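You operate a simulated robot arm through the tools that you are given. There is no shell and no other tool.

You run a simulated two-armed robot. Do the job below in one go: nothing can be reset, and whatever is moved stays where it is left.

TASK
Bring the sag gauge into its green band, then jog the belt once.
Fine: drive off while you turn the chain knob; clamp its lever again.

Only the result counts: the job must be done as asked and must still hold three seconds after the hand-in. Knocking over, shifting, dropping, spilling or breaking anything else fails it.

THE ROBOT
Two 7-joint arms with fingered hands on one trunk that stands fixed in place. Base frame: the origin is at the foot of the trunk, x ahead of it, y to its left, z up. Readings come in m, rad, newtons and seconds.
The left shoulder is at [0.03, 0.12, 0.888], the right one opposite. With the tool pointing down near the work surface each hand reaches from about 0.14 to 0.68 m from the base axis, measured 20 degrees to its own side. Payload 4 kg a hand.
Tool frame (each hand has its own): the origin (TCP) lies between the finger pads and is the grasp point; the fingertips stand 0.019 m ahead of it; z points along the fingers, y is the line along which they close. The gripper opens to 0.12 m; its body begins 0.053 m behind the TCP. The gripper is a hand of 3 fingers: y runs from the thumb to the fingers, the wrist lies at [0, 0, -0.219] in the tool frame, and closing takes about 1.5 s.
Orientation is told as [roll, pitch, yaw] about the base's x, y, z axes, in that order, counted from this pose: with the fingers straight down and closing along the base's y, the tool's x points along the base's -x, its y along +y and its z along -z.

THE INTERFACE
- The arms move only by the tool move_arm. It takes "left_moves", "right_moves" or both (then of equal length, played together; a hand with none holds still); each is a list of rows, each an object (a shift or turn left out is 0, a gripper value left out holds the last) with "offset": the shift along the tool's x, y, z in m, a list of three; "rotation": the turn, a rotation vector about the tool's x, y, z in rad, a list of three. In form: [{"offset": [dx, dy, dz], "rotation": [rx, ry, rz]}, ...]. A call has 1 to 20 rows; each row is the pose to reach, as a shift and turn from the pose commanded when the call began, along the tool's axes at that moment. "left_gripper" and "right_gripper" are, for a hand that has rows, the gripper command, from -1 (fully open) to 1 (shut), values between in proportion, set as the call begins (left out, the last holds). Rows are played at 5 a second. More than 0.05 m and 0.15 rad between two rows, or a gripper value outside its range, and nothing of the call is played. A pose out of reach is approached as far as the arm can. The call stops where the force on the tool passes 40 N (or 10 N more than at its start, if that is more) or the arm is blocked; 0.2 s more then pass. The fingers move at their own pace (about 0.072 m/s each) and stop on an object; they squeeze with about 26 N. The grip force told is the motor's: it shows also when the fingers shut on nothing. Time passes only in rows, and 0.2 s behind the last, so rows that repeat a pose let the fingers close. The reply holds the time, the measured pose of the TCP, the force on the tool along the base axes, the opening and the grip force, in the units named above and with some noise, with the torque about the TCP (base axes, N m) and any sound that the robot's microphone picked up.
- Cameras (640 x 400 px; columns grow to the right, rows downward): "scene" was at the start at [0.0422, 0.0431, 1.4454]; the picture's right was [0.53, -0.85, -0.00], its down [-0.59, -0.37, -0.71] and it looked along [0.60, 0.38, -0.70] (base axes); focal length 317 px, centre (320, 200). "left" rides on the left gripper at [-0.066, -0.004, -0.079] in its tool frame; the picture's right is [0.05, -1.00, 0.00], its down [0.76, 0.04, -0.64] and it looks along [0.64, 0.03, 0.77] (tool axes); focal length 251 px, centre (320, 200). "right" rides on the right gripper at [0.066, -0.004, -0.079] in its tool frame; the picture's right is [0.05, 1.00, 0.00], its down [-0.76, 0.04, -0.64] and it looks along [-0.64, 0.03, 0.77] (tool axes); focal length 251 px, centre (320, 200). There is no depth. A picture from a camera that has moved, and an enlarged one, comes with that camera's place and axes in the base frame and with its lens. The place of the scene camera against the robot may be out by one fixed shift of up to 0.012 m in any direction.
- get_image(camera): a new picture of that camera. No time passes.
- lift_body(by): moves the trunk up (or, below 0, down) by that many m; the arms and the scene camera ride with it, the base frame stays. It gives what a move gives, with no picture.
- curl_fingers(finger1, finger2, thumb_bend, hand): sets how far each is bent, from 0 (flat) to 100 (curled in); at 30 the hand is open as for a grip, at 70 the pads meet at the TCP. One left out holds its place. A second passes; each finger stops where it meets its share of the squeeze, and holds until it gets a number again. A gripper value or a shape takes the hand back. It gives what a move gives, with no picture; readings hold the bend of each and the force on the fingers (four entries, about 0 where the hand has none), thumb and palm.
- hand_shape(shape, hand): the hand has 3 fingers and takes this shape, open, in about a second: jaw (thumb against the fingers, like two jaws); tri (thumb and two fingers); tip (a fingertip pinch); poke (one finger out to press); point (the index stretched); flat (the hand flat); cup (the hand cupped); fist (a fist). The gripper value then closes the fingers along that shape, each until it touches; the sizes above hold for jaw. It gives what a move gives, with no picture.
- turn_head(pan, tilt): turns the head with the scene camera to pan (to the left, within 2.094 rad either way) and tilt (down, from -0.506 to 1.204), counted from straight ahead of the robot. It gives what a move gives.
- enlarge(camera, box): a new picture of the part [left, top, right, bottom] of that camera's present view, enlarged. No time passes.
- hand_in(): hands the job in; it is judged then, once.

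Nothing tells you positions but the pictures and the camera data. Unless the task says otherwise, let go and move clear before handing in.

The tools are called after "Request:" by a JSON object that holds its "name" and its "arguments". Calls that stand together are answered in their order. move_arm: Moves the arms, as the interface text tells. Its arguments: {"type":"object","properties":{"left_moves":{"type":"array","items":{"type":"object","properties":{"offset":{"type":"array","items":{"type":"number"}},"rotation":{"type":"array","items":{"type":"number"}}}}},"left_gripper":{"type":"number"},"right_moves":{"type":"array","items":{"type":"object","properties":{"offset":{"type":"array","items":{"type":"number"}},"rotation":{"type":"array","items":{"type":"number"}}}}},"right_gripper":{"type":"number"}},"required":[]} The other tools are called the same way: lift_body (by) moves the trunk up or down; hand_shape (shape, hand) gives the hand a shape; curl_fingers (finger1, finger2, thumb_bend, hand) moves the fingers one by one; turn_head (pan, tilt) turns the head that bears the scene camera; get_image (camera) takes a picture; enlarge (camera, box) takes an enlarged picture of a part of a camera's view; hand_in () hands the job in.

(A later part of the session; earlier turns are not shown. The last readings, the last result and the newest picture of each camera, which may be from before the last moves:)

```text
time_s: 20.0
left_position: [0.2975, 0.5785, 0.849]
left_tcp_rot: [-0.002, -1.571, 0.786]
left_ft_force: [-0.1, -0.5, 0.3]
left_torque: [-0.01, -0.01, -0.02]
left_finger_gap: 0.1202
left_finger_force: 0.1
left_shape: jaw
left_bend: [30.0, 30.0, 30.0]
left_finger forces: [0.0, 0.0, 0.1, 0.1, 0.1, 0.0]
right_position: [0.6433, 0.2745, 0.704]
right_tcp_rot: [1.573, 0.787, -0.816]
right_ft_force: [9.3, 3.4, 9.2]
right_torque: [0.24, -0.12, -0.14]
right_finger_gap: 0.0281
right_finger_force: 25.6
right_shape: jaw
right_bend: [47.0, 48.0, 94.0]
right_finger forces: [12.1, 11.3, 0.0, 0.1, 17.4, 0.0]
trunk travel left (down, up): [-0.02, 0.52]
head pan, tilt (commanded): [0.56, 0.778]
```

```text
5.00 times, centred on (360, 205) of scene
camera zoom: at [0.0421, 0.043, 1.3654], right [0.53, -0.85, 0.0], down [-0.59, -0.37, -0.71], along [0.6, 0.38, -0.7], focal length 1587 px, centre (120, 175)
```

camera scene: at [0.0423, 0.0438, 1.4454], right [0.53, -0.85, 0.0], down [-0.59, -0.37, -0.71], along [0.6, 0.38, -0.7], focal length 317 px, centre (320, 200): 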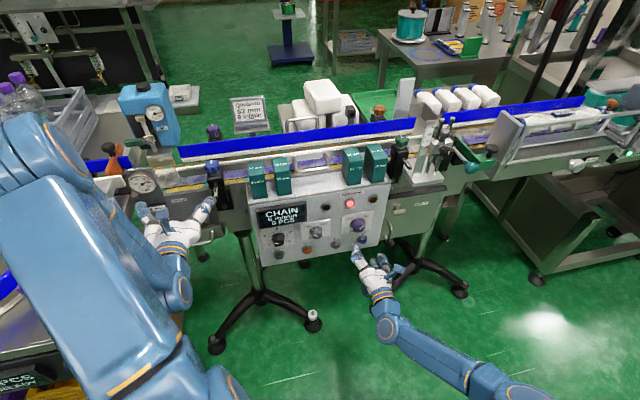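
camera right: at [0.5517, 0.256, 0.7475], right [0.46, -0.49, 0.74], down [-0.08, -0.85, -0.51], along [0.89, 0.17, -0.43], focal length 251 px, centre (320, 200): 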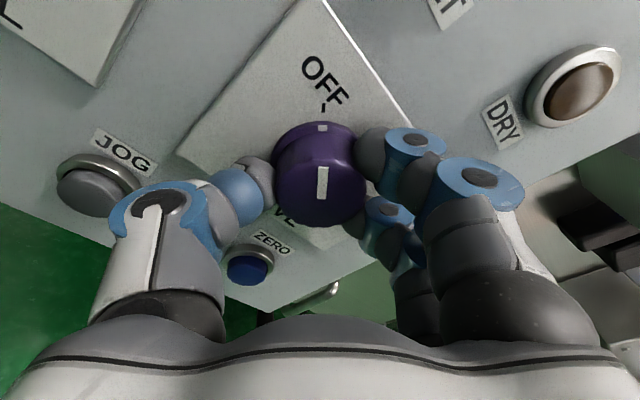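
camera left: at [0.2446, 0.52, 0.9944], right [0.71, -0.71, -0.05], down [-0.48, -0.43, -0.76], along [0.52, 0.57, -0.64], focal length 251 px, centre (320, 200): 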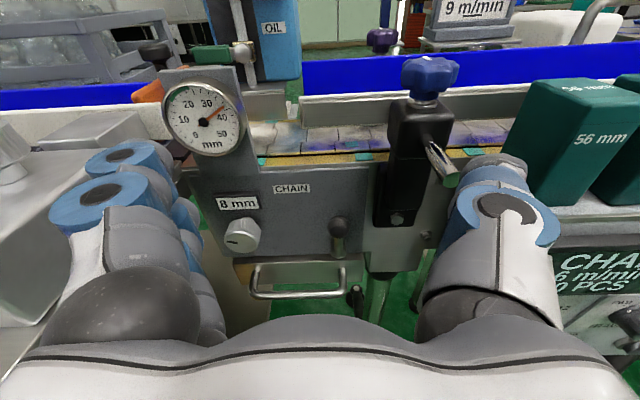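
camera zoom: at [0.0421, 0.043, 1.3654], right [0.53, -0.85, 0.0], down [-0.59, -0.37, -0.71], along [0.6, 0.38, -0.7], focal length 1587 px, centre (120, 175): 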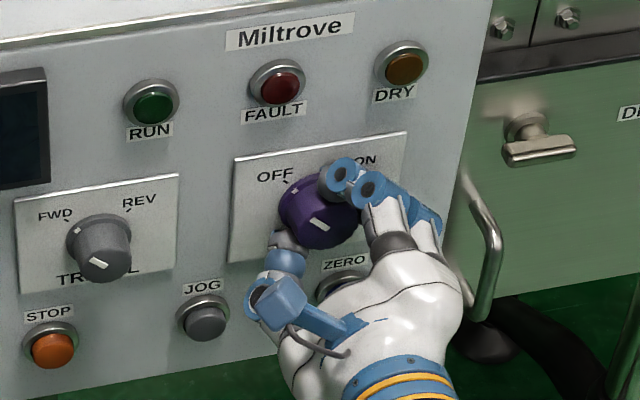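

Drive is at OFF: the display and fault lamp went dark. I open the right hand partway and back it straight off, keeping its roll for turning the drive back on later.

Request:
{"name": "move_arm", "arguments": {"right_moves": [{"offset": [0, 0, 0]}, {"offset": [0, 0, 0]}, {"offset": [0, 0, 0]}, {"offset": [0, 0, 0]}], "right_gripper": -0.1}}

Request:
{"name": "move_arm", "arguments": {"right_moves": [{"offset": [0, 0, -0.02]}, {"offset": [0, 0, -0.05]}, {"offset": [0, 0, -0.08]}]}}

Request:
{"name": "get_image", "arguments": {"camera": "right"}}

Request:
{"name": "get_image", "arguments": {"camera": "scene"}}

Request:
{"name": "get_image", "arguments": {"camera": "left"}}

```text
time_s: 21.0
left_position: [0.2978, 0.578, 0.8497]
left_tcp_rot: [-0.319, -1.571, 1.106]
left_ft_force: [0.1, 0.1, 0.6]
left_torque: [0.01, 0.03, -0.02]
left_finger_gap: 0.1201
left_finger_force: 0.1
left_shape: jaw
left_bend: [30.0, 30.0, 30.0]
left_finger forces: [0.0, 0.1, 0.0, 0.0, 0.1, 0.0]
right_position: [0.6428, 0.2744, 0.702]
right_tcp_rot: [1.568, 0.791, -0.817]
right_ft_force: [-0.1, 0.3, -0.1]
right_torque: [0.01, 0.04, -0.03]
right_finger_gap: 0.0654
right_finger_force: 0.1
right_shape: jaw
right_bend: [32.0, 32.0, 94.0]
right_finger forces: [0.0, 0.1, 0.0, 0.0, 0.0, 0.0]
trunk travel left (down, up): [-0.02, 0.52]
head pan, tilt (commanded): [0.56, 0.778]
```

```text
time_s: 21.8
left_position: [0.2971, 0.5774, 0.8487]
left_tcp_rot: [-0.449, -1.571, 1.234]
left_ft_force: [-0.4, -1.5, 0.7]
left_torque: [0.0, -0.02, 0.0]
left_finger_gap: 0.1197
left_finger_force: 0.0
left_shape: jaw
left_bend: [30.0, 30.0, 30.0]
left_finger forces: [0.0, 0.1, 0.0, 0.0, 0.0, 0.1]
right_position: [0.5814, 0.2173, 0.7014]
right_tcp_rot: [1.569, 0.789, -0.817]
right_ft_force: [0.2, -0.7, -0.8]
right_torque: [-0.04, 0.02, -0.03]
right_finger_gap: 0.0654
right_finger_force: 0.0
right_shape: jaw
right_bend: [32.0, 32.0, 94.0]
right_finger forces: [0.0, 0.1, 0.1, 0.1, 0.1, 0.0]
trunk travel left (down, up): [-0.02, 0.52]
head pan, tilt (commanded): [0.56, 0.778]
```

```text
taken
camera right: at [0.4901, 0.1992, 0.7456], right [0.46, -0.49, 0.74], down [-0.08, -0.85, -0.51], along [0.88, 0.18, -0.43], focal length 251 px, centre (320, 200)
```

right: 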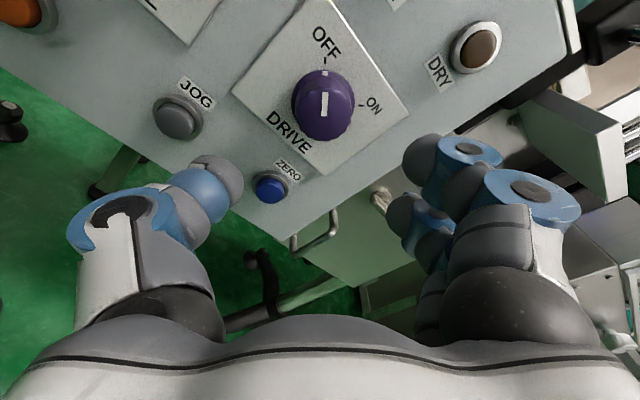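

```text
taken
camera scene: at [0.0421, 0.043, 1.3654], right [0.53, -0.85, 0.0], down [-0.59, -0.37, -0.71], along [0.6, 0.38, -0.7], focal length 317 px, centre (320, 200)
```

scene: 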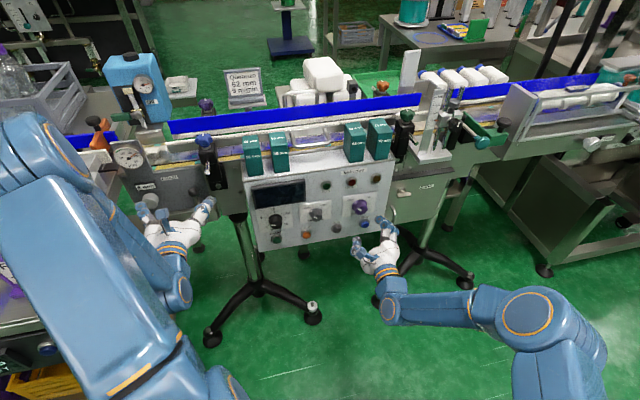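

```text
taken
camera left: at [0.2445, 0.5196, 0.9149], right [0.71, -0.71, -0.05], down [-0.48, -0.43, -0.76], along [0.52, 0.57, -0.64], focal length 251 px, centre (320, 200)
```

left: 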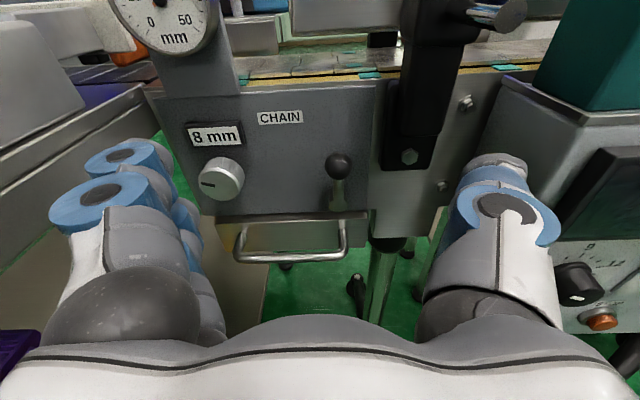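

Drive is off and the right hand is clear. Now the lever: I zoom in from the left camera's new lower viewpoint to triangulate the ball, its pivot and the knob.

Request:
{"name": "enlarge", "arguments": {"camera": "left", "box": [280, 120, 400, 240]}}

Request:
{"name": "enlarge", "arguments": {"camera": "left", "box": [170, 90, 320, 220]}}

Request:
{"name": "enlarge", "arguments": {"camera": "scene", "box": [100, 130, 240, 240]}}

```text
3.33 times, centred on (340, 180) of left
camera zoom: at [0.2445, 0.5196, 0.9149], right [0.71, -0.71, -0.05], down [-0.48, -0.43, -0.76], along [0.52, 0.57, -0.64], focal length 838 px, centre (253, 267)
```

zoom: 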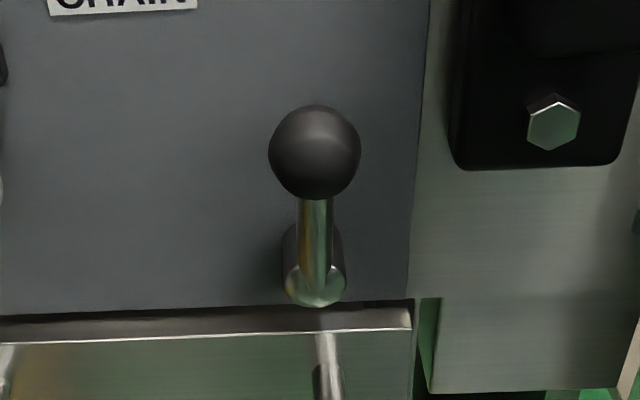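

```text
3.08 times, centred on (245, 155) of left
camera zoom: at [0.2445, 0.5196, 0.9149], right [0.71, -0.71, -0.05], down [-0.48, -0.43, -0.76], along [0.52, 0.57, -0.64], focal length 774 px, centre (551, 338)
```

zoom: 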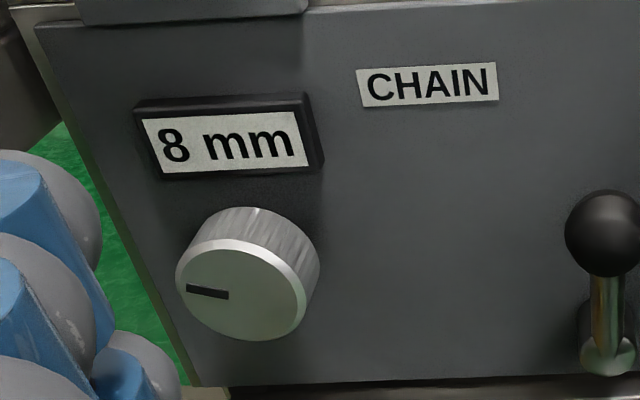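

```text
3.64 times, centred on (170, 185) of scene
camera zoom: at [0.0421, 0.043, 1.3654], right [0.53, -0.85, 0.0], down [-0.59, -0.37, -0.71], along [0.6, 0.38, -0.7], focal length 1154 px, centre (866, 254)
```

zoom: 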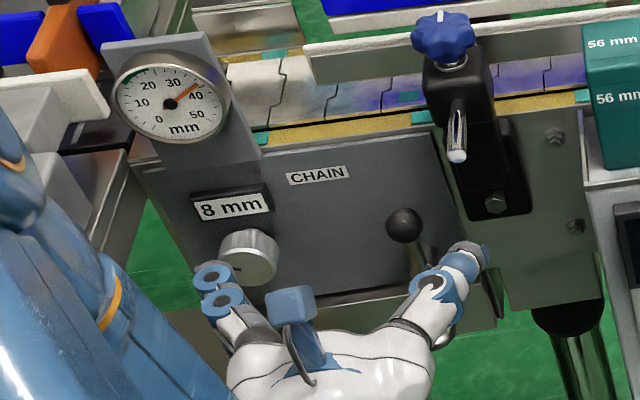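

The lever is vertical: ball at about [0.394, 0.653, 0.790], pivot at z≈0.741, standing about 23 mm off the plate. The chain knob's face is near [0.308, 0.725, 0.781]. I check the blue clamp's handle, since it sits close to where the hand will go.

Request:
{"name": "enlarge", "arguments": {"camera": "left", "box": [380, 0, 560, 180]}}

Request:
{"name": "enlarge", "arguments": {"camera": "scene", "box": [180, 125, 240, 215]}}

Request:
{"name": "enlarge", "arguments": {"camera": "scene", "box": [380, 95, 470, 185]}}

```text
2.22 times, centred on (470, 90) of left
camera zoom: at [0.2445, 0.5196, 0.9149], right [0.71, -0.71, -0.05], down [-0.48, -0.43, -0.76], along [0.52, 0.57, -0.64], focal length 559 px, centre (-13, 444)
```

zoom: 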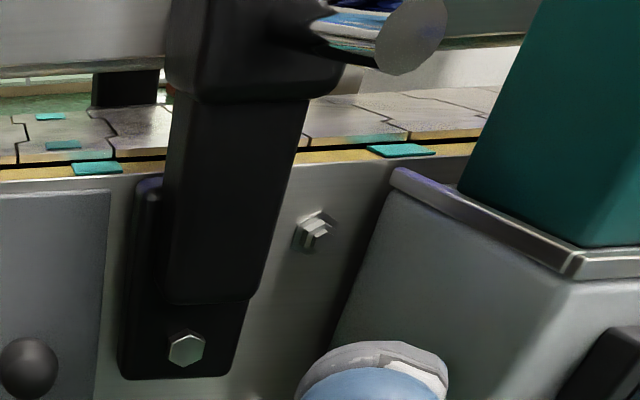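

```text
4.44 times, centred on (210, 170) of scene
camera zoom: at [0.0421, 0.043, 1.3654], right [0.53, -0.85, 0.0], down [-0.59, -0.37, -0.71], along [0.6, 0.38, -0.7], focal length 1410 px, centre (809, 333)
```

zoom: 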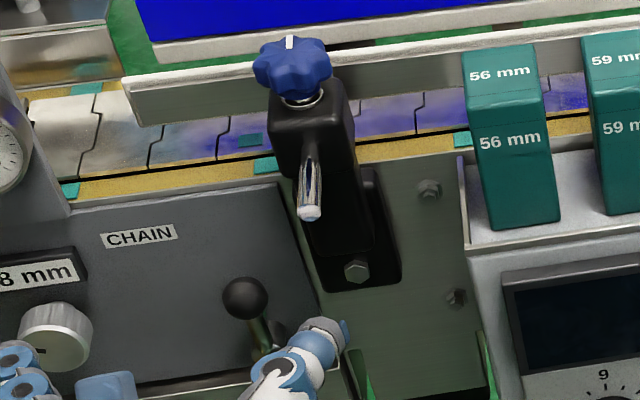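

```text
4.44 times, centred on (425, 140) of scene
camera zoom: at [0.0421, 0.043, 1.3654], right [0.53, -0.85, 0.0], down [-0.59, -0.37, -0.71], along [0.6, 0.38, -0.7], focal length 1410 px, centre (-147, 467)
```

zoom: 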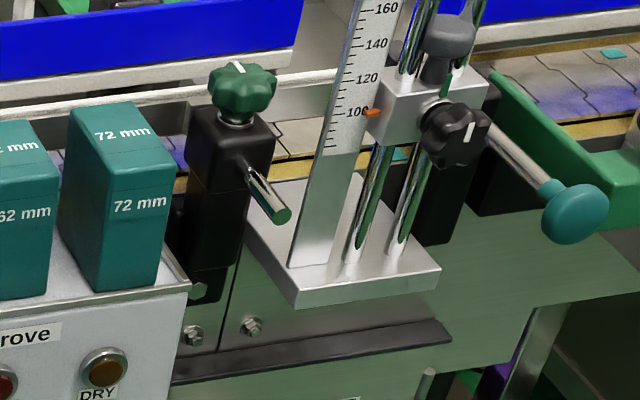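

The clamp handle sticks out at about z=0.905, well above the lever, so working at z≈0.79 is clear if I approach from below and straight in. I move the left hand down and then forward so that it straddles the lever ball.

Request:
{"name": "move_arm", "arguments": {"left_moves": [{"offset": [0.03, -0.008, 0.0]}, {"offset": [0.0595, -0.0156, 0.0]}, {"offset": [0.0595, -0.0156, 0.035]}, {"offset": [0.0595, -0.0156, 0.07]}, {"offset": [0.0595, -0.0156, 0.095]}], "left_gripper": -0.2}}

Request:
{"name": "get_image", "arguments": {"camera": "left"}}

Request:
{"name": "get_image", "arguments": {"camera": "scene"}}

```text
time_s: 23.0
left_position: [0.3665, 0.6254, 0.7868]
left_tcp_rot: [-0.443, -1.566, 1.224]
left_ft_force: [-16.7, -16.8, 5.2]
left_torque: [-0.08, -0.39, -1.24]
left_finger_gap: 0.072
left_finger_force: 0.0
left_shape: jaw
left_bend: [30.0, 30.0, 14.0]
left_finger forces: [0.0, 0.0, 0.0, 0.0, 23.4, 0.0]
right_position: [0.5802, 0.2174, 0.7017]
right_tcp_rot: [1.576, 0.788, -0.815]
right_ft_force: [0.5, -0.6, -0.4]
right_torque: [0.0, -0.02, 0.01]
right_finger_gap: 0.0657
right_finger_force: 0.0
right_shape: jaw
right_bend: [32.0, 32.0, 94.0]
right_finger forces: [0.0, 0.0, 0.0, 0.0, 0.0, 0.0]
trunk travel left (down, up): [-0.02, 0.52]
head pan, tilt (commanded): [0.56, 0.778]
stopped in row 5 (left hand): the force on the tool passed its limit at 55 N (the readings are from after the stop); the commanded pose is now the measured one
```

```text
taken
camera left: at [0.3142, 0.5678, 0.8526], right [0.7, -0.71, -0.05], down [-0.49, -0.43, -0.76], along [0.52, 0.56, -0.65], focal length 251 px, centre (320, 200)
```

left: 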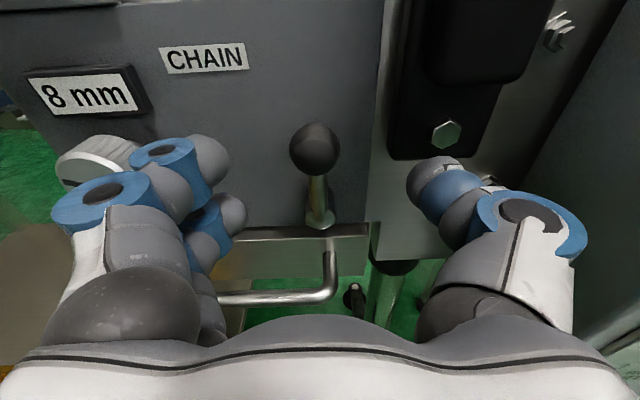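

```text
taken
camera scene: at [0.04, 0.0415, 1.3656], right [0.53, -0.85, 0.0], down [-0.59, -0.37, -0.71], along [0.6, 0.38, -0.7], focal length 317 px, centre (320, 200)
```

scene: 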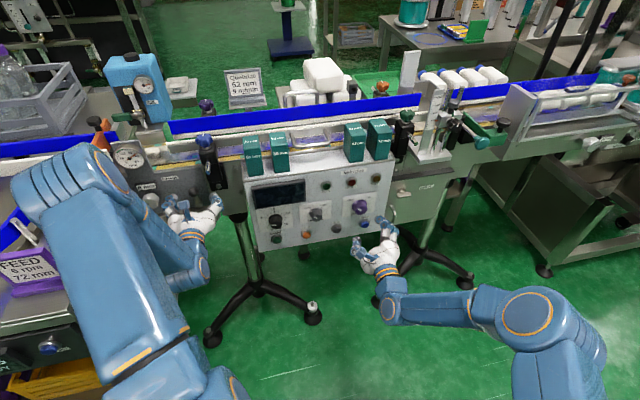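

The thumb tip bumped the clamp bracket beside the lever. I back off a little, narrow the gap to about 45 mm so the thumb stays left of the bracket, and look again.

Request:
{"name": "move_arm", "arguments": {"left_moves": [{"offset": [-0.003, 0.0, -0.015]}, {"offset": [-0.004, 0.001, -0.015]}, {"offset": [-0.004, 0.001, -0.015]}, {"offset": [-0.004, 0.001, -0.015]}], "left_gripper": 0.25}}

Request:
{"name": "get_image", "arguments": {"camera": "left"}}

```text
time_s: 24.0
left_position: [0.357, 0.6187, 0.7904]
left_tcp_rot: [-0.285, -1.565, 1.067]
left_ft_force: [0.0, -0.5, -0.1]
left_torque: [0.01, -0.01, -0.01]
left_finger_gap: 0.0455
left_finger_force: 0.2
left_shape: jaw
left_bend: [38.0, 38.0, 95.0]
left_finger forces: [0.0, 0.1, 0.0, 0.0, 0.0, 0.0]
right_position: [0.5805, 0.2189, 0.7007]
right_tcp_rot: [1.57, 0.791, -0.817]
right_ft_force: [0.0, 0.1, 0.5]
right_torque: [-0.01, -0.03, 0.02]
right_finger_gap: 0.0656
right_finger_force: 0.0
right_shape: jaw
right_bend: [32.0, 32.0, 94.0]
right_finger forces: [0.1, 0.0, 0.0, 0.0, 0.0, 0.0]
trunk travel left (down, up): [-0.02, 0.52]
head pan, tilt (commanded): [0.56, 0.778]
```

```text
taken
camera left: at [0.3052, 0.5602, 0.8568], right [0.7, -0.71, -0.05], down [-0.49, -0.43, -0.76], along [0.52, 0.56, -0.65], focal length 251 px, centre (320, 200)
```

left: 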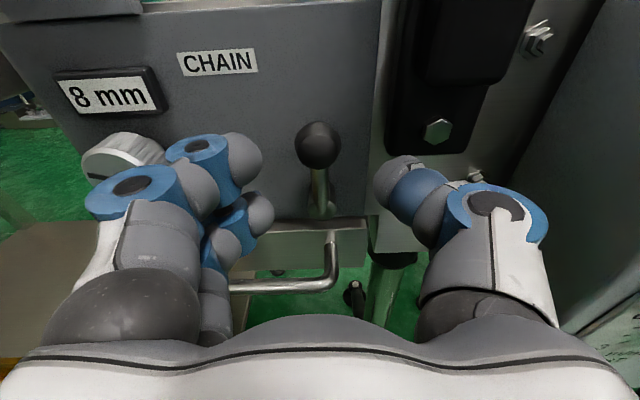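

The gap now clears the bracket's edge and the ball is centred between the fingertips. I go straight in.

Request:
{"name": "move_arm", "arguments": {"left_moves": [{"offset": [0, 0, 0.015]}, {"offset": [0, 0, 0.027]}, {"offset": [0, 0, 0.035]}, {"offset": [0, 0, 0.042]}]}}

Request:
{"name": "get_image", "arguments": {"camera": "left"}}

```text
time_s: 24.9
left_position: [0.3743, 0.6482, 0.7881]
left_tcp_rot: [0.2, -1.557, 0.597]
left_ft_force: [-18.0, -2.1, 3.3]
left_torque: [-0.06, -0.02, -0.73]
left_finger_gap: 0.0428
left_finger_force: 0.1
left_shape: jaw
left_bend: [38.0, 38.0, 100.0]
left_finger forces: [0.0, 0.0, 0.0, 0.1, 20.9, 0.0]
right_position: [0.5809, 0.2182, 0.7017]
right_tcp_rot: [1.573, 0.791, -0.814]
right_ft_force: [-0.4, 0.5, 0.1]
right_torque: [0.0, 0.01, -0.03]
right_finger_gap: 0.0656
right_finger_force: 0.0
right_shape: jaw
right_bend: [32.0, 32.0, 94.0]
right_finger forces: [0.0, 0.0, 0.0, 0.1, 0.1, 0.1]
trunk travel left (down, up): [-0.02, 0.52]
head pan, tilt (commanded): [0.56, 0.778]
stopped in row 4 (left hand): the force on the tool passed its limit at 43 N (the readings are from after the stop); the commanded pose is now the measured one
```

```text
taken
camera left: at [0.3229, 0.5889, 0.8547], right [0.71, -0.7, -0.06], down [-0.49, -0.44, -0.76], along [0.5, 0.57, -0.65], focal length 251 px, centre (320, 200)
```

left: 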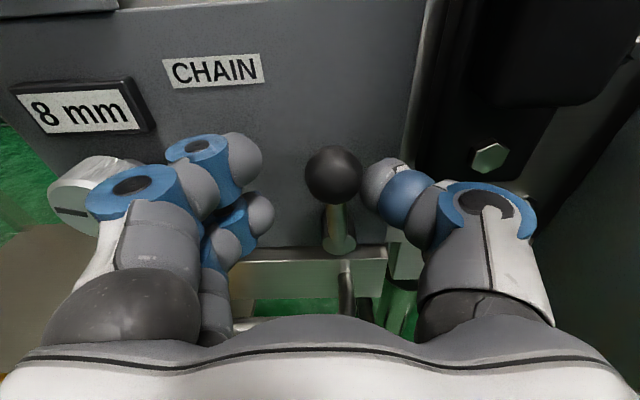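

The thumb slid in between the ball and the bracket, and the hand is now about 10 mm left of centre. I ease back 4 mm to unload it and close gently on the ball.

Request:
{"name": "move_arm", "arguments": {"left_moves": [{"offset": [-0.002, 0, -0.005]}, {"offset": [-0.002, 0, -0.005]}]}}

Request:
{"name": "move_arm", "arguments": {"left_moves": [{"offset": [0, 0, 0]}, {"offset": [0, 0, 0]}, {"offset": [0, 0, 0]}, {"offset": [0, 0, 0]}, {"offset": [0, 0, 0]}], "left_gripper": 1}}

Request:
{"name": "get_image", "arguments": {"camera": "left"}}

Request:
{"name": "enlarge", "arguments": {"camera": "scene", "box": [100, 130, 240, 240]}}

```text
time_s: 25.5
left_position: [0.3738, 0.6421, 0.7893]
left_tcp_rot: [0.043, -1.556, 0.749]
left_ft_force: [-10.5, 2.6, -1.5]
left_torque: [0.05, 0.05, -0.23]
left_finger_gap: 0.0421
left_finger_force: 0.0
left_shape: jaw
left_bend: [38.0, 38.0, 100.0]
left_finger forces: [0.0, 0.0, 0.0, 0.0, 10.5, 0.0]
right_position: [0.5809, 0.2185, 0.7017]
right_tcp_rot: [1.57, 0.786, -0.817]
right_ft_force: [0.2, 0.4, 0.0]
right_torque: [-0.04, 0.0, -0.03]
right_finger_gap: 0.0654
right_finger_force: 0.0
right_shape: jaw
right_bend: [32.0, 32.0, 94.0]
right_finger forces: [0.0, 0.0, 0.0, 0.0, 0.0, 0.0]
trunk travel left (down, up): [-0.02, 0.52]
head pan, tilt (commanded): [0.56, 0.778]
```

```text
time_s: 26.7
left_position: [0.3743, 0.6399, 0.7904]
left_tcp_rot: [0.08, -1.558, 0.713]
left_ft_force: [-9.1, -2.7, 2.0]
left_torque: [0.11, 0.25, 0.18]
left_finger_gap: 0.0148
left_finger_force: 25.5
left_shape: jaw
left_bend: [89.0, 71.0, 95.0]
left_finger forces: [5.7, 20.0, 0.1, 0.0, 15.1, 0.1]
right_position: [0.5817, 0.2173, 0.7009]
right_tcp_rot: [1.571, 0.789, -0.818]
right_ft_force: [1.5, 0.3, -0.8]
right_torque: [-0.02, -0.03, -0.03]
right_finger_gap: 0.0653
right_finger_force: 0.1
right_shape: jaw
right_bend: [32.0, 32.0, 94.0]
right_finger forces: [0.0, 0.1, 0.0, 0.0, 0.1, 0.0]
trunk travel left (down, up): [-0.02, 0.52]
head pan, tilt (commanded): [0.56, 0.778]
```

```text
taken
camera left: at [0.3227, 0.5833, 0.8572], right [0.71, -0.7, -0.06], down [-0.49, -0.43, -0.76], along [0.51, 0.56, -0.65], focal length 251 px, centre (320, 200)
```

left: 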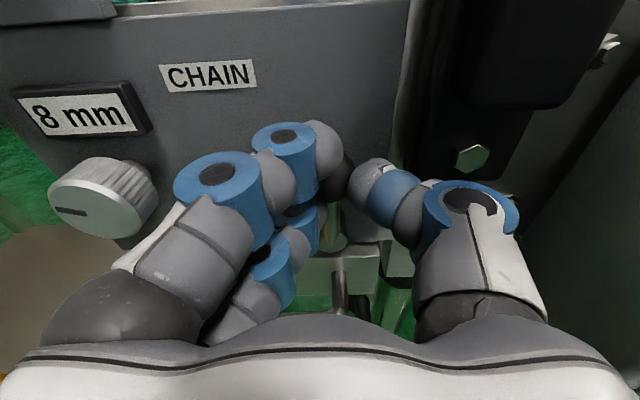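

```text
3.64 times, centred on (170, 185) of scene
camera zoom: at [0.041, 0.0427, 1.3655], right [0.53, -0.85, 0.0], down [-0.59, -0.37, -0.71], along [0.6, 0.38, -0.7], focal length 1154 px, centre (866, 254)
```

zoom: 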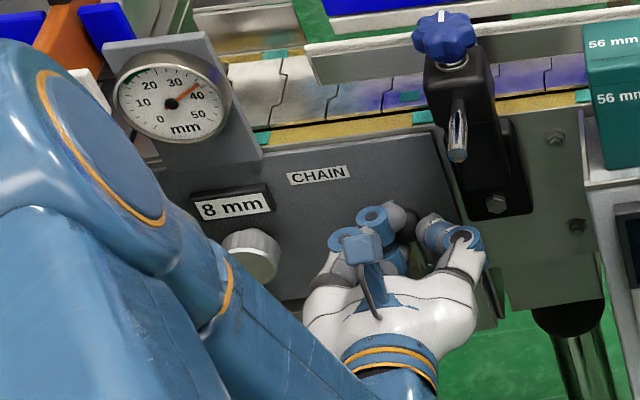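

The ball is gripped between fingers and thumb. I try swinging the lever to the left along its arc; if it doesn't give, the force limit stops the move and I will try the other way.

Request:
{"name": "move_arm", "arguments": {"left_moves": [{"offset": [0.0005, 0.0073, 0]}, {"offset": [0.0022, 0.0145, 0]}, {"offset": [0.0049, 0.0213, 0]}, {"offset": [0.0086, 0.0277, 0]}]}}

Request:
{"name": "get_image", "arguments": {"camera": "left"}}

Request:
{"name": "enlarge", "arguments": {"camera": "scene", "box": [150, 170, 220, 230]}}

```text
time_s: 27.7
left_position: [0.356, 0.661, 0.7811]
left_tcp_rot: [0.006, -1.555, 0.782]
left_ft_force: [-2.3, -4.3, -1.3]
left_torque: [0.02, 0.05, 0.0]
left_finger_gap: 0.0087
left_finger_force: 25.9
left_shape: jaw
left_bend: [90.0, 72.0, 100.0]
left_finger forces: [0.0, 8.3, 0.0, 0.0, 10.0, 0.0]
right_position: [0.581, 0.2181, 0.7011]
right_tcp_rot: [1.571, 0.789, -0.816]
right_ft_force: [-0.3, -0.6, -0.6]
right_torque: [-0.04, 0.0, 0.0]
right_finger_gap: 0.0655
right_finger_force: 0.0
right_shape: jaw
right_bend: [32.0, 32.0, 94.0]
right_finger forces: [0.0, 0.0, 0.1, 0.0, 0.0, 0.0]
trunk travel left (down, up): [-0.02, 0.52]
head pan, tilt (commanded): [0.56, 0.778]
```

```text
taken
camera left: at [0.3042, 0.6032, 0.8471], right [0.71, -0.7, -0.05], down [-0.49, -0.44, -0.75], along [0.51, 0.56, -0.65], focal length 251 px, centre (320, 200)
```

left: 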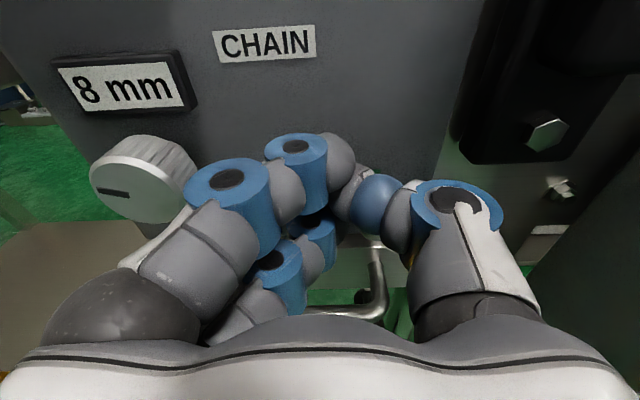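

```text
6.67 times, centred on (185, 200) of scene
camera zoom: at [0.042, 0.0428, 1.3654], right [0.53, -0.85, 0.0], down [-0.59, -0.37, -0.71], along [0.6, 0.38, -0.7], focal length 2116 px, centre (1220, 200)
```

zoom: 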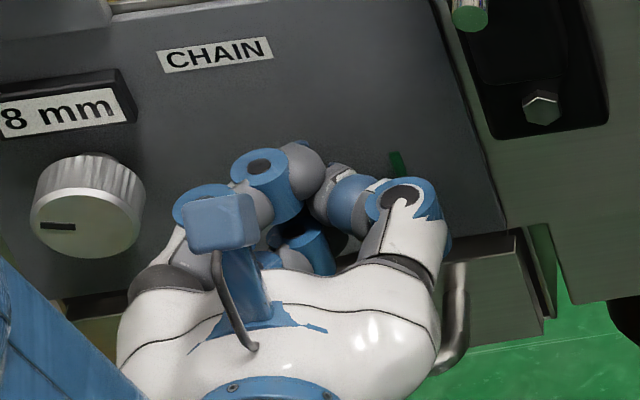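

The lever gave way to the left with little force, exposing a green mark on the plate where it used to stand. I carry on along the arc in small steps.

Request:
{"name": "move_arm", "arguments": {"left_moves": [{"offset": [0.0045, 0.0057, 0]}, {"offset": [0.0099, 0.0107, 0]}, {"offset": [0.016, 0.0148, 0]}]}}

Request:
{"name": "get_image", "arguments": {"camera": "left"}}

Request:
{"name": "enlarge", "arguments": {"camera": "scene", "box": [150, 170, 220, 230]}}

```text
time_s: 28.5
left_position: [0.3461, 0.6714, 0.7655]
left_tcp_rot: [0.122, -1.557, 0.668]
left_ft_force: [2.3, -5.7, -0.1]
left_torque: [-0.04, -0.03, -0.07]
left_finger_gap: 0.0085
left_finger_force: 26.2
left_shape: jaw
left_bend: [90.0, 76.0, 99.0]
left_finger forces: [0.0, 6.0, 0.0, 0.0, 0.1, 0.0]
right_position: [0.5816, 0.2165, 0.7013]
right_tcp_rot: [1.57, 0.792, -0.818]
right_ft_force: [-0.7, -0.4, -0.5]
right_torque: [0.02, 0.03, -0.01]
right_finger_gap: 0.0654
right_finger_force: 0.0
right_shape: jaw
right_bend: [32.0, 32.0, 94.0]
right_finger forces: [0.0, 0.0, 0.0, 0.1, 0.0, 0.0]
trunk travel left (down, up): [-0.02, 0.52]
head pan, tilt (commanded): [0.56, 0.778]
```

```text
taken
camera left: at [0.2936, 0.6131, 0.8321], right [0.71, -0.7, -0.06], down [-0.49, -0.43, -0.76], along [0.51, 0.56, -0.65], focal length 251 px, centre (320, 200)
```

left: 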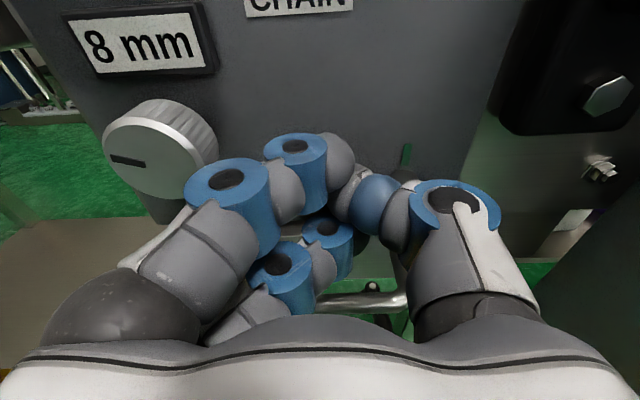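

```text
6.67 times, centred on (185, 200) of scene
camera zoom: at [0.0424, 0.0426, 1.3654], right [0.53, -0.85, 0.0], down [-0.59, -0.37, -0.71], along [0.6, 0.38, -0.7], focal length 2116 px, centre (1220, 200)
```

zoom: 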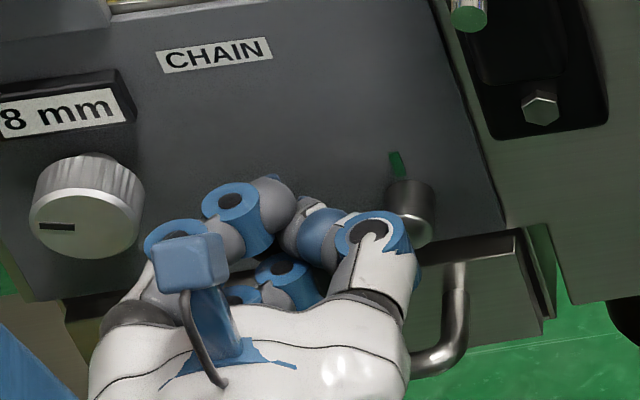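

The pivot boss and the green "clamped" mark at the top are now in view, and the lever lies to the left behind my fingers. I open the hand and back straight off to see where it rests.

Request:
{"name": "move_arm", "arguments": {"left_moves": [{"offset": [0, 0, 0]}, {"offset": [0, 0, 0]}, {"offset": [0, 0, 0]}, {"offset": [0, 0, 0]}], "left_gripper": 0.2}}

Request:
{"name": "move_arm", "arguments": {"left_moves": [{"offset": [0, 0, -0.03]}, {"offset": [0, 0, -0.06]}, {"offset": [-0.01, 0, -0.1]}]}}

Request:
{"name": "get_image", "arguments": {"camera": "left"}}

Request:
{"name": "enlarge", "arguments": {"camera": "scene", "box": [100, 130, 240, 240]}}

```text
time_s: 29.5
left_position: [0.3452, 0.6699, 0.7657]
left_tcp_rot: [0.12, -1.557, 0.672]
left_ft_force: [1.6, -7.1, -1.1]
left_torque: [0.06, -0.02, 0.17]
left_finger_gap: 0.0457
left_finger_force: 0.1
left_shape: jaw
left_bend: [41.0, 37.0, 96.0]
left_finger forces: [7.9, 0.1, 0.1, 0.1, 0.1, 0.1]
right_position: [0.5816, 0.217, 0.7006]
right_tcp_rot: [1.57, 0.789, -0.818]
right_ft_force: [-0.2, 0.5, 0.2]
right_torque: [-0.01, 0.02, -0.03]
right_finger_gap: 0.0655
right_finger_force: 0.1
right_shape: jaw
right_bend: [32.0, 32.0, 94.0]
right_finger forces: [0.0, 0.1, 0.1, 0.0, 0.1, 0.0]
trunk travel left (down, up): [-0.02, 0.52]
head pan, tilt (commanded): [0.56, 0.778]
```

```text
time_s: 30.3
left_position: [0.2754, 0.5996, 0.7783]
left_tcp_rot: [0.103, -1.559, 0.686]
left_ft_force: [0.2, 0.0, 0.3]
left_torque: [-0.01, -0.01, -0.03]
left_finger_gap: 0.0475
left_finger_force: 0.1
left_shape: jaw
left_bend: [37.0, 37.0, 96.0]
left_finger forces: [0.1, 0.0, 0.1, 0.0, 0.0, 0.1]
right_position: [0.582, 0.2176, 0.7012]
right_tcp_rot: [1.57, 0.79, -0.816]
right_ft_force: [0.1, 0.2, 0.0]
right_torque: [-0.02, 0.0, 0.02]
right_finger_gap: 0.0656
right_finger_force: 0.1
right_shape: jaw
right_bend: [32.0, 32.0, 94.0]
right_finger forces: [0.0, 0.0, 0.0, 0.0, 0.0, 0.0]
trunk travel left (down, up): [-0.02, 0.52]
head pan, tilt (commanded): [0.56, 0.778]
```

```text
taken
camera left: at [0.2242, 0.5416, 0.8445], right [0.71, -0.7, -0.06], down [-0.49, -0.44, -0.76], along [0.51, 0.56, -0.65], focal length 251 px, centre (320, 200)
```

left: 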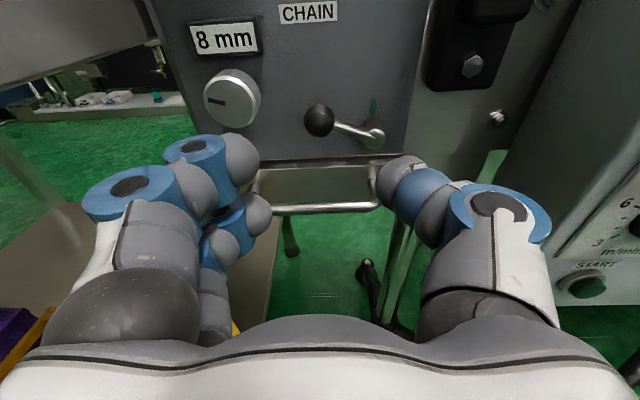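

```text
3.64 times, centred on (170, 185) of scene
camera zoom: at [0.0421, 0.0431, 1.3654], right [0.53, -0.85, 0.0], down [-0.59, -0.37, -0.71], along [0.6, 0.38, -0.7], focal length 1154 px, centre (866, 254)
```

zoom: 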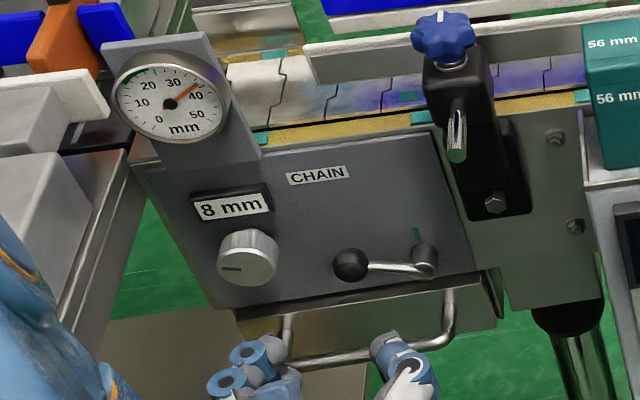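

The lever now lies level to the left, unclamped. Next comes the chain knob, so I zoom in to locate it precisely relative to the hand.

Request:
{"name": "enlarge", "arguments": {"camera": "left", "box": [180, 10, 400, 170]}}

Request:
{"name": "enlarge", "arguments": {"camera": "scene", "box": [120, 140, 170, 180]}}

```text
2.50 times, centred on (290, 90) of left
camera zoom: at [0.2242, 0.5416, 0.8445], right [0.71, -0.7, -0.06], down [-0.49, -0.44, -0.76], along [0.51, 0.56, -0.65], focal length 629 px, centre (395, 475)
```

zoom: 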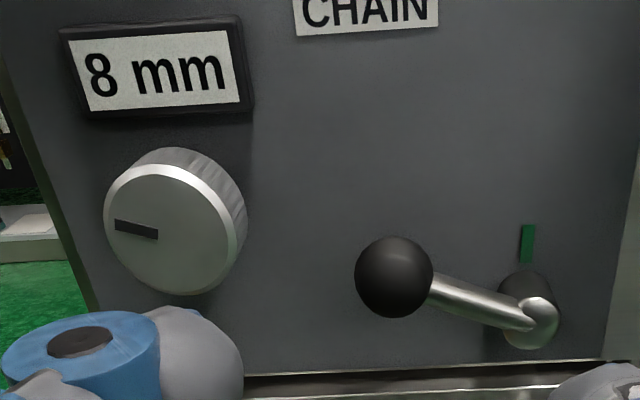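

```text
10.00 times, centred on (145, 160) of scene
camera zoom: at [0.0421, 0.0431, 1.3654], right [0.53, -0.85, 0.0], down [-0.59, -0.37, -0.71], along [0.6, 0.38, -0.7], focal length 3174 px, centre (2070, 600)
```

zoom: 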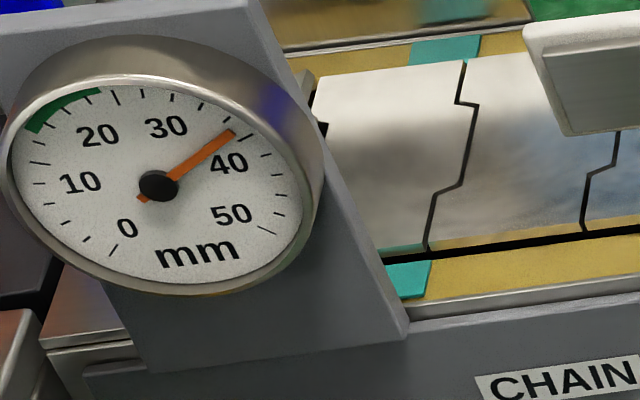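

The lever sits about 1.2 rad from upright. To be sure it is fully released, I press the ball gently down with the closed hand from above before touching the knob.

Request:
{"name": "move_arm", "arguments": {"left_moves": [{"offset": [-0.02, 0.002, 0.0]}, {"offset": [-0.036, 0.0033, 0.0]}, {"offset": [-0.036, 0.0033, 0.0]}, {"offset": [-0.036, 0.0033, 0.03]}, {"offset": [-0.036, 0.0033, 0.06]}, {"offset": [-0.036, 0.0033, 0.085]}, {"offset": [-0.036, 0.0033, 0.1]}], "left_gripper": 1}}

Request:
{"name": "get_image", "arguments": {"camera": "left"}}

Request:
{"name": "enlarge", "arguments": {"camera": "scene", "box": [100, 130, 240, 240]}}

```text
time_s: 31.9
left_position: [0.3427, 0.6765, 0.8111]
left_tcp_rot: [0.071, -1.556, 0.719]
left_ft_force: [0.5, -0.5, -0.3]
left_torque: [0.03, 0.02, 0.01]
left_finger_gap: 0.0
left_finger_force: 26.1
left_shape: jaw
left_bend: [74.0, 74.0, 43.0]
left_finger forces: [0.0, 0.0, 0.1, 0.0, 0.0, 0.0]
right_position: [0.5815, 0.2177, 0.7014]
right_tcp_rot: [1.573, 0.791, -0.817]
right_ft_force: [-0.1, -0.7, 0.7]
right_torque: [0.02, -0.02, 0.0]
right_finger_gap: 0.0655
right_finger_force: 0.0
right_shape: jaw
right_bend: [32.0, 32.0, 94.0]
right_finger forces: [0.1, 0.0, 0.0, 0.1, 0.0, 0.0]
trunk travel left (down, up): [-0.02, 0.52]
head pan, tilt (commanded): [0.56, 0.778]
```

```text
taken
camera left: at [0.2917, 0.6179, 0.8773], right [0.71, -0.7, -0.06], down [-0.49, -0.44, -0.76], along [0.51, 0.56, -0.65], focal length 251 px, centre (320, 200)
```

left: 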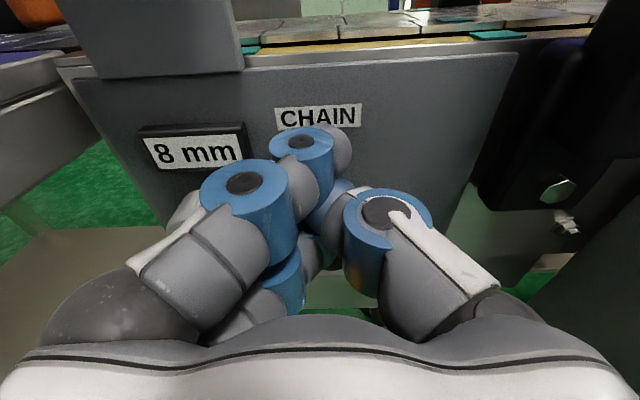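

```text
3.64 times, centred on (170, 185) of scene
camera zoom: at [0.0422, 0.0432, 1.3654], right [0.53, -0.85, 0.0], down [-0.59, -0.37, -0.71], along [0.6, 0.38, -0.7], focal length 1154 px, centre (866, 254)
```

zoom: 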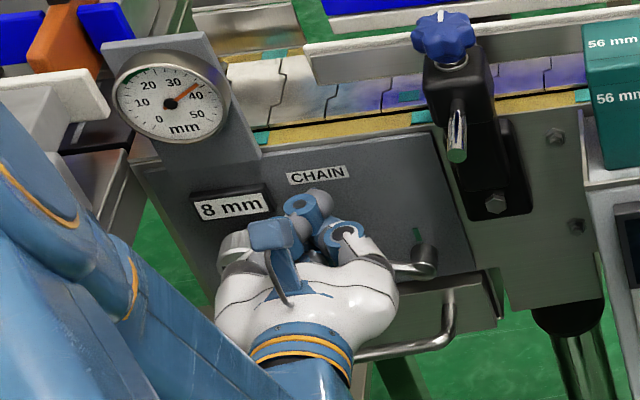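

Request:
{"name": "move_arm", "arguments": {"left_moves": [{"offset": [0.008, -0.004, 0.003]}, {"offset": [0.016, -0.006, 0.005]}, {"offset": [0.022, -0.006, 0.005]}, {"offset": [0.027, -0.006, 0.005]}]}}

Request:
{"name": "get_image", "arguments": {"camera": "left"}}

Request:
{"name": "enlarge", "arguments": {"camera": "scene", "box": [100, 130, 240, 240]}}

```text
time_s: 32.9
left_position: [0.3497, 0.6741, 0.7829]
left_tcp_rot: [0.11, -1.557, 0.684]
left_ft_force: [-0.7, -1.2, 1.0]
left_torque: [-0.02, -0.01, -0.01]
left_finger_gap: 0.0
left_finger_force: 26.2
left_shape: jaw
left_bend: [74.0, 74.0, 43.0]
left_finger forces: [0.0, 0.0, 0.1, 0.0, 0.0, 0.1]
right_position: [0.581, 0.2184, 0.7021]
right_tcp_rot: [1.571, 0.79, -0.817]
right_ft_force: [-0.2, -0.3, -0.1]
right_torque: [0.01, 0.0, 0.0]
right_finger_gap: 0.0654
right_finger_force: 0.1
right_shape: jaw
right_bend: [32.0, 32.0, 94.0]
right_finger forces: [0.1, 0.0, 0.0, 0.0, 0.1, 0.0]
trunk travel left (down, up): [-0.02, 0.52]
head pan, tilt (commanded): [0.56, 0.778]
```

```text
taken
camera left: at [0.2984, 0.616, 0.8497], right [0.71, -0.7, -0.06], down [-0.49, -0.44, -0.76], along [0.51, 0.56, -0.65], focal length 251 px, centre (320, 200)
```

left: 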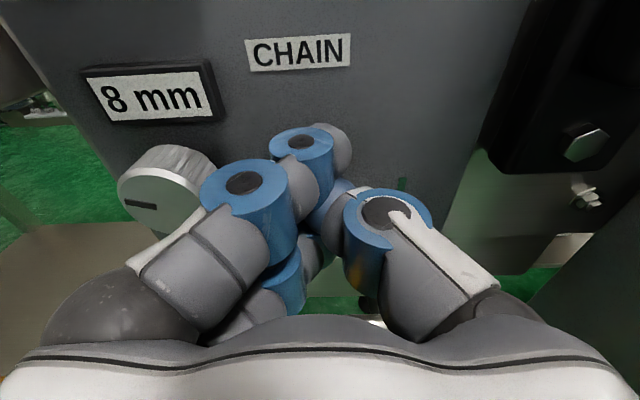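

```text
3.64 times, centred on (170, 185) of scene
camera zoom: at [0.0422, 0.0431, 1.3654], right [0.53, -0.85, 0.0], down [-0.59, -0.37, -0.71], along [0.6, 0.38, -0.7], focal length 1154 px, centre (866, 254)
```

zoom: 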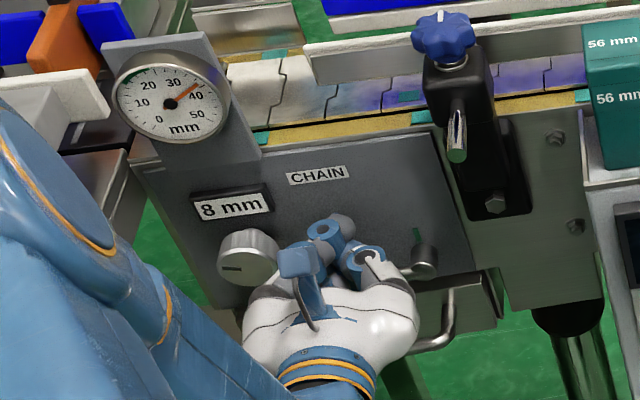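

Request:
{"name": "move_arm", "arguments": {"left_moves": [{"offset": [0.007, 0, 0]}, {"offset": [0.014, 0, 0]}, {"offset": [0.02, 0, 0]}]}}

Request:
{"name": "enlarge", "arguments": {"camera": "scene", "box": [150, 170, 220, 230]}}

```text
time_s: 33.7
left_position: [0.3521, 0.6735, 0.7776]
left_tcp_rot: [2.911, -1.552, -2.124]
left_ft_force: [-2.6, -8.7, 18.9]
left_torque: [-0.13, 0.04, 0.01]
left_finger_gap: 0.0
left_finger_force: 25.6
left_shape: jaw
left_bend: [74.0, 75.0, 43.0]
left_finger forces: [0.1, 22.6, 0.0, 0.0, 0.0, 0.1]
right_position: [0.5812, 0.2161, 0.7014]
right_tcp_rot: [1.574, 0.792, -0.814]
right_ft_force: [-0.5, -0.2, -0.2]
right_torque: [-0.01, 0.04, 0.01]
right_finger_gap: 0.0656
right_finger_force: 0.0
right_shape: jaw
right_bend: [32.0, 32.0, 94.0]
right_finger forces: [0.1, 0.0, 0.0, 0.0, 0.0, 0.1]
trunk travel left (down, up): [-0.02, 0.52]
head pan, tilt (commanded): [0.56, 0.778]
stopped in row 3 (left hand): the force on the tool passed its limit at 43 N (the readings are from after the stop); the commanded pose is now the measured one
```

```text
6.67 times, centred on (185, 200) of scene
camera zoom: at [0.0404, 0.0398, 1.3656], right [0.53, -0.85, 0.0], down [-0.59, -0.37, -0.71], along [0.6, 0.38, -0.7], focal length 2116 px, centre (1220, 200)
```

zoom: 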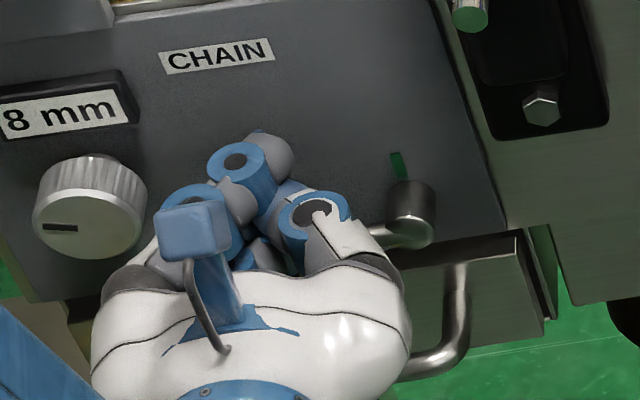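

The lever is against its stop (43 N with no further motion), so it is fully released. I lift off, back away and open the hand, then check the space around the chain knob.

Request:
{"name": "move_arm", "arguments": {"left_moves": [{"offset": [-0.012, 0, -0.004]}, {"offset": [-0.014, 0, -0.04]}, {"offset": [-0.01, 0.0, -0.08]}, {"offset": [-0.01, 0.03, -0.11], "rotation": [0.013, -0.01, 0]}, {"offset": [-0.01, 0.06, -0.115], "rotation": [0.026, -0.019, 0]}], "left_gripper": 0.0}}

Request:
{"name": "get_image", "arguments": {"camera": "left"}}

Request:
{"name": "get_image", "arguments": {"camera": "scene"}}

```text
time_s: 34.9
left_position: [0.2304, 0.6357, 0.779]
left_tcp_rot: [3.016, -1.546, -2.251]
left_ft_force: [0.4, -0.7, -0.1]
left_torque: [0.03, -0.01, 0.02]
left_finger_gap: 0.0597
left_finger_force: 0.0
left_shape: jaw
left_bend: [34.0, 34.0, 95.0]
left_finger forces: [0.0, 0.1, 0.0, 0.1, 0.0, 0.1]
right_position: [0.5822, 0.2184, 0.7014]
right_tcp_rot: [1.57, 0.788, -0.817]
right_ft_force: [-0.2, -0.2, -0.2]
right_torque: [0.03, -0.01, 0.0]
right_finger_gap: 0.0654
right_finger_force: 0.0
right_shape: jaw
right_bend: [32.0, 32.0, 94.0]
right_finger forces: [0.1, 0.1, 0.1, 0.1, 0.1, 0.0]
trunk travel left (down, up): [-0.02, 0.52]
head pan, tilt (commanded): [0.56, 0.778]
```

```text
taken
camera left: at [0.1754, 0.5772, 0.8427], right [0.69, -0.72, -0.06], down [-0.48, -0.4, -0.78], along [0.54, 0.57, -0.62], focal length 251 px, centre (320, 200)
```

left: 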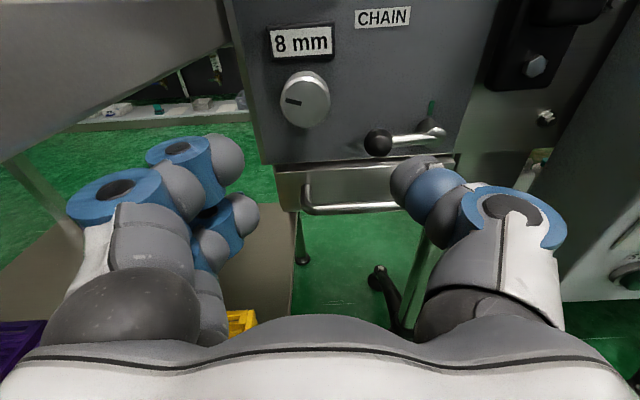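

```text
taken
camera scene: at [0.0419, 0.0432, 1.3654], right [0.53, -0.85, 0.0], down [-0.59, -0.37, -0.71], along [0.6, 0.38, -0.7], focal length 317 px, centre (320, 200)
```

scene: 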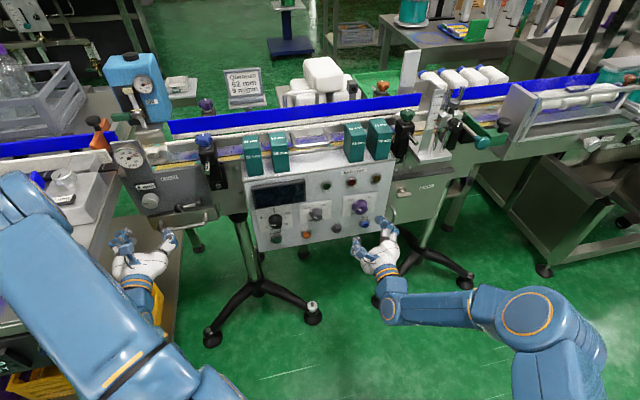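

To the left of the plate I see the side of a feed table close to the chain knob. I zoom in to judge how much room the hand has there.

Request:
{"name": "enlarge", "arguments": {"camera": "left", "box": [100, 0, 420, 200]}}

Request:
{"name": "enlarge", "arguments": {"camera": "scene", "box": [20, 120, 220, 260]}}

```text
2.00 times, centred on (260, 100) of left
camera zoom: at [0.1754, 0.5772, 0.8427], right [0.69, -0.72, -0.06], down [-0.48, -0.4, -0.78], along [0.54, 0.57, -0.62], focal length 503 px, centre (440, 400)
```

zoom: 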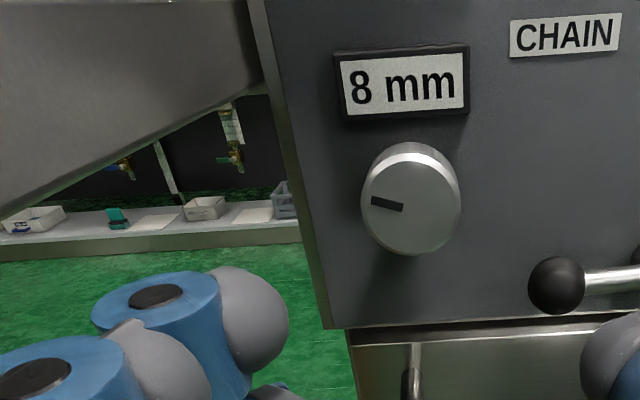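

```text
2.86 times, centred on (120, 190) of scene
camera zoom: at [0.0419, 0.0432, 1.3654], right [0.53, -0.85, 0.0], down [-0.59, -0.37, -0.71], along [0.6, 0.38, -0.7], focal length 907 px, centre (891, 229)
```

zoom: 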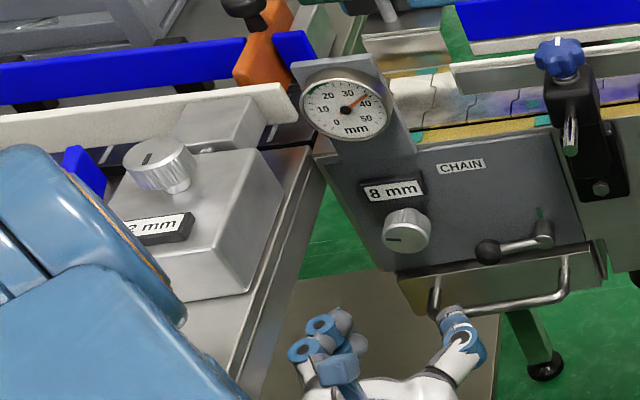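

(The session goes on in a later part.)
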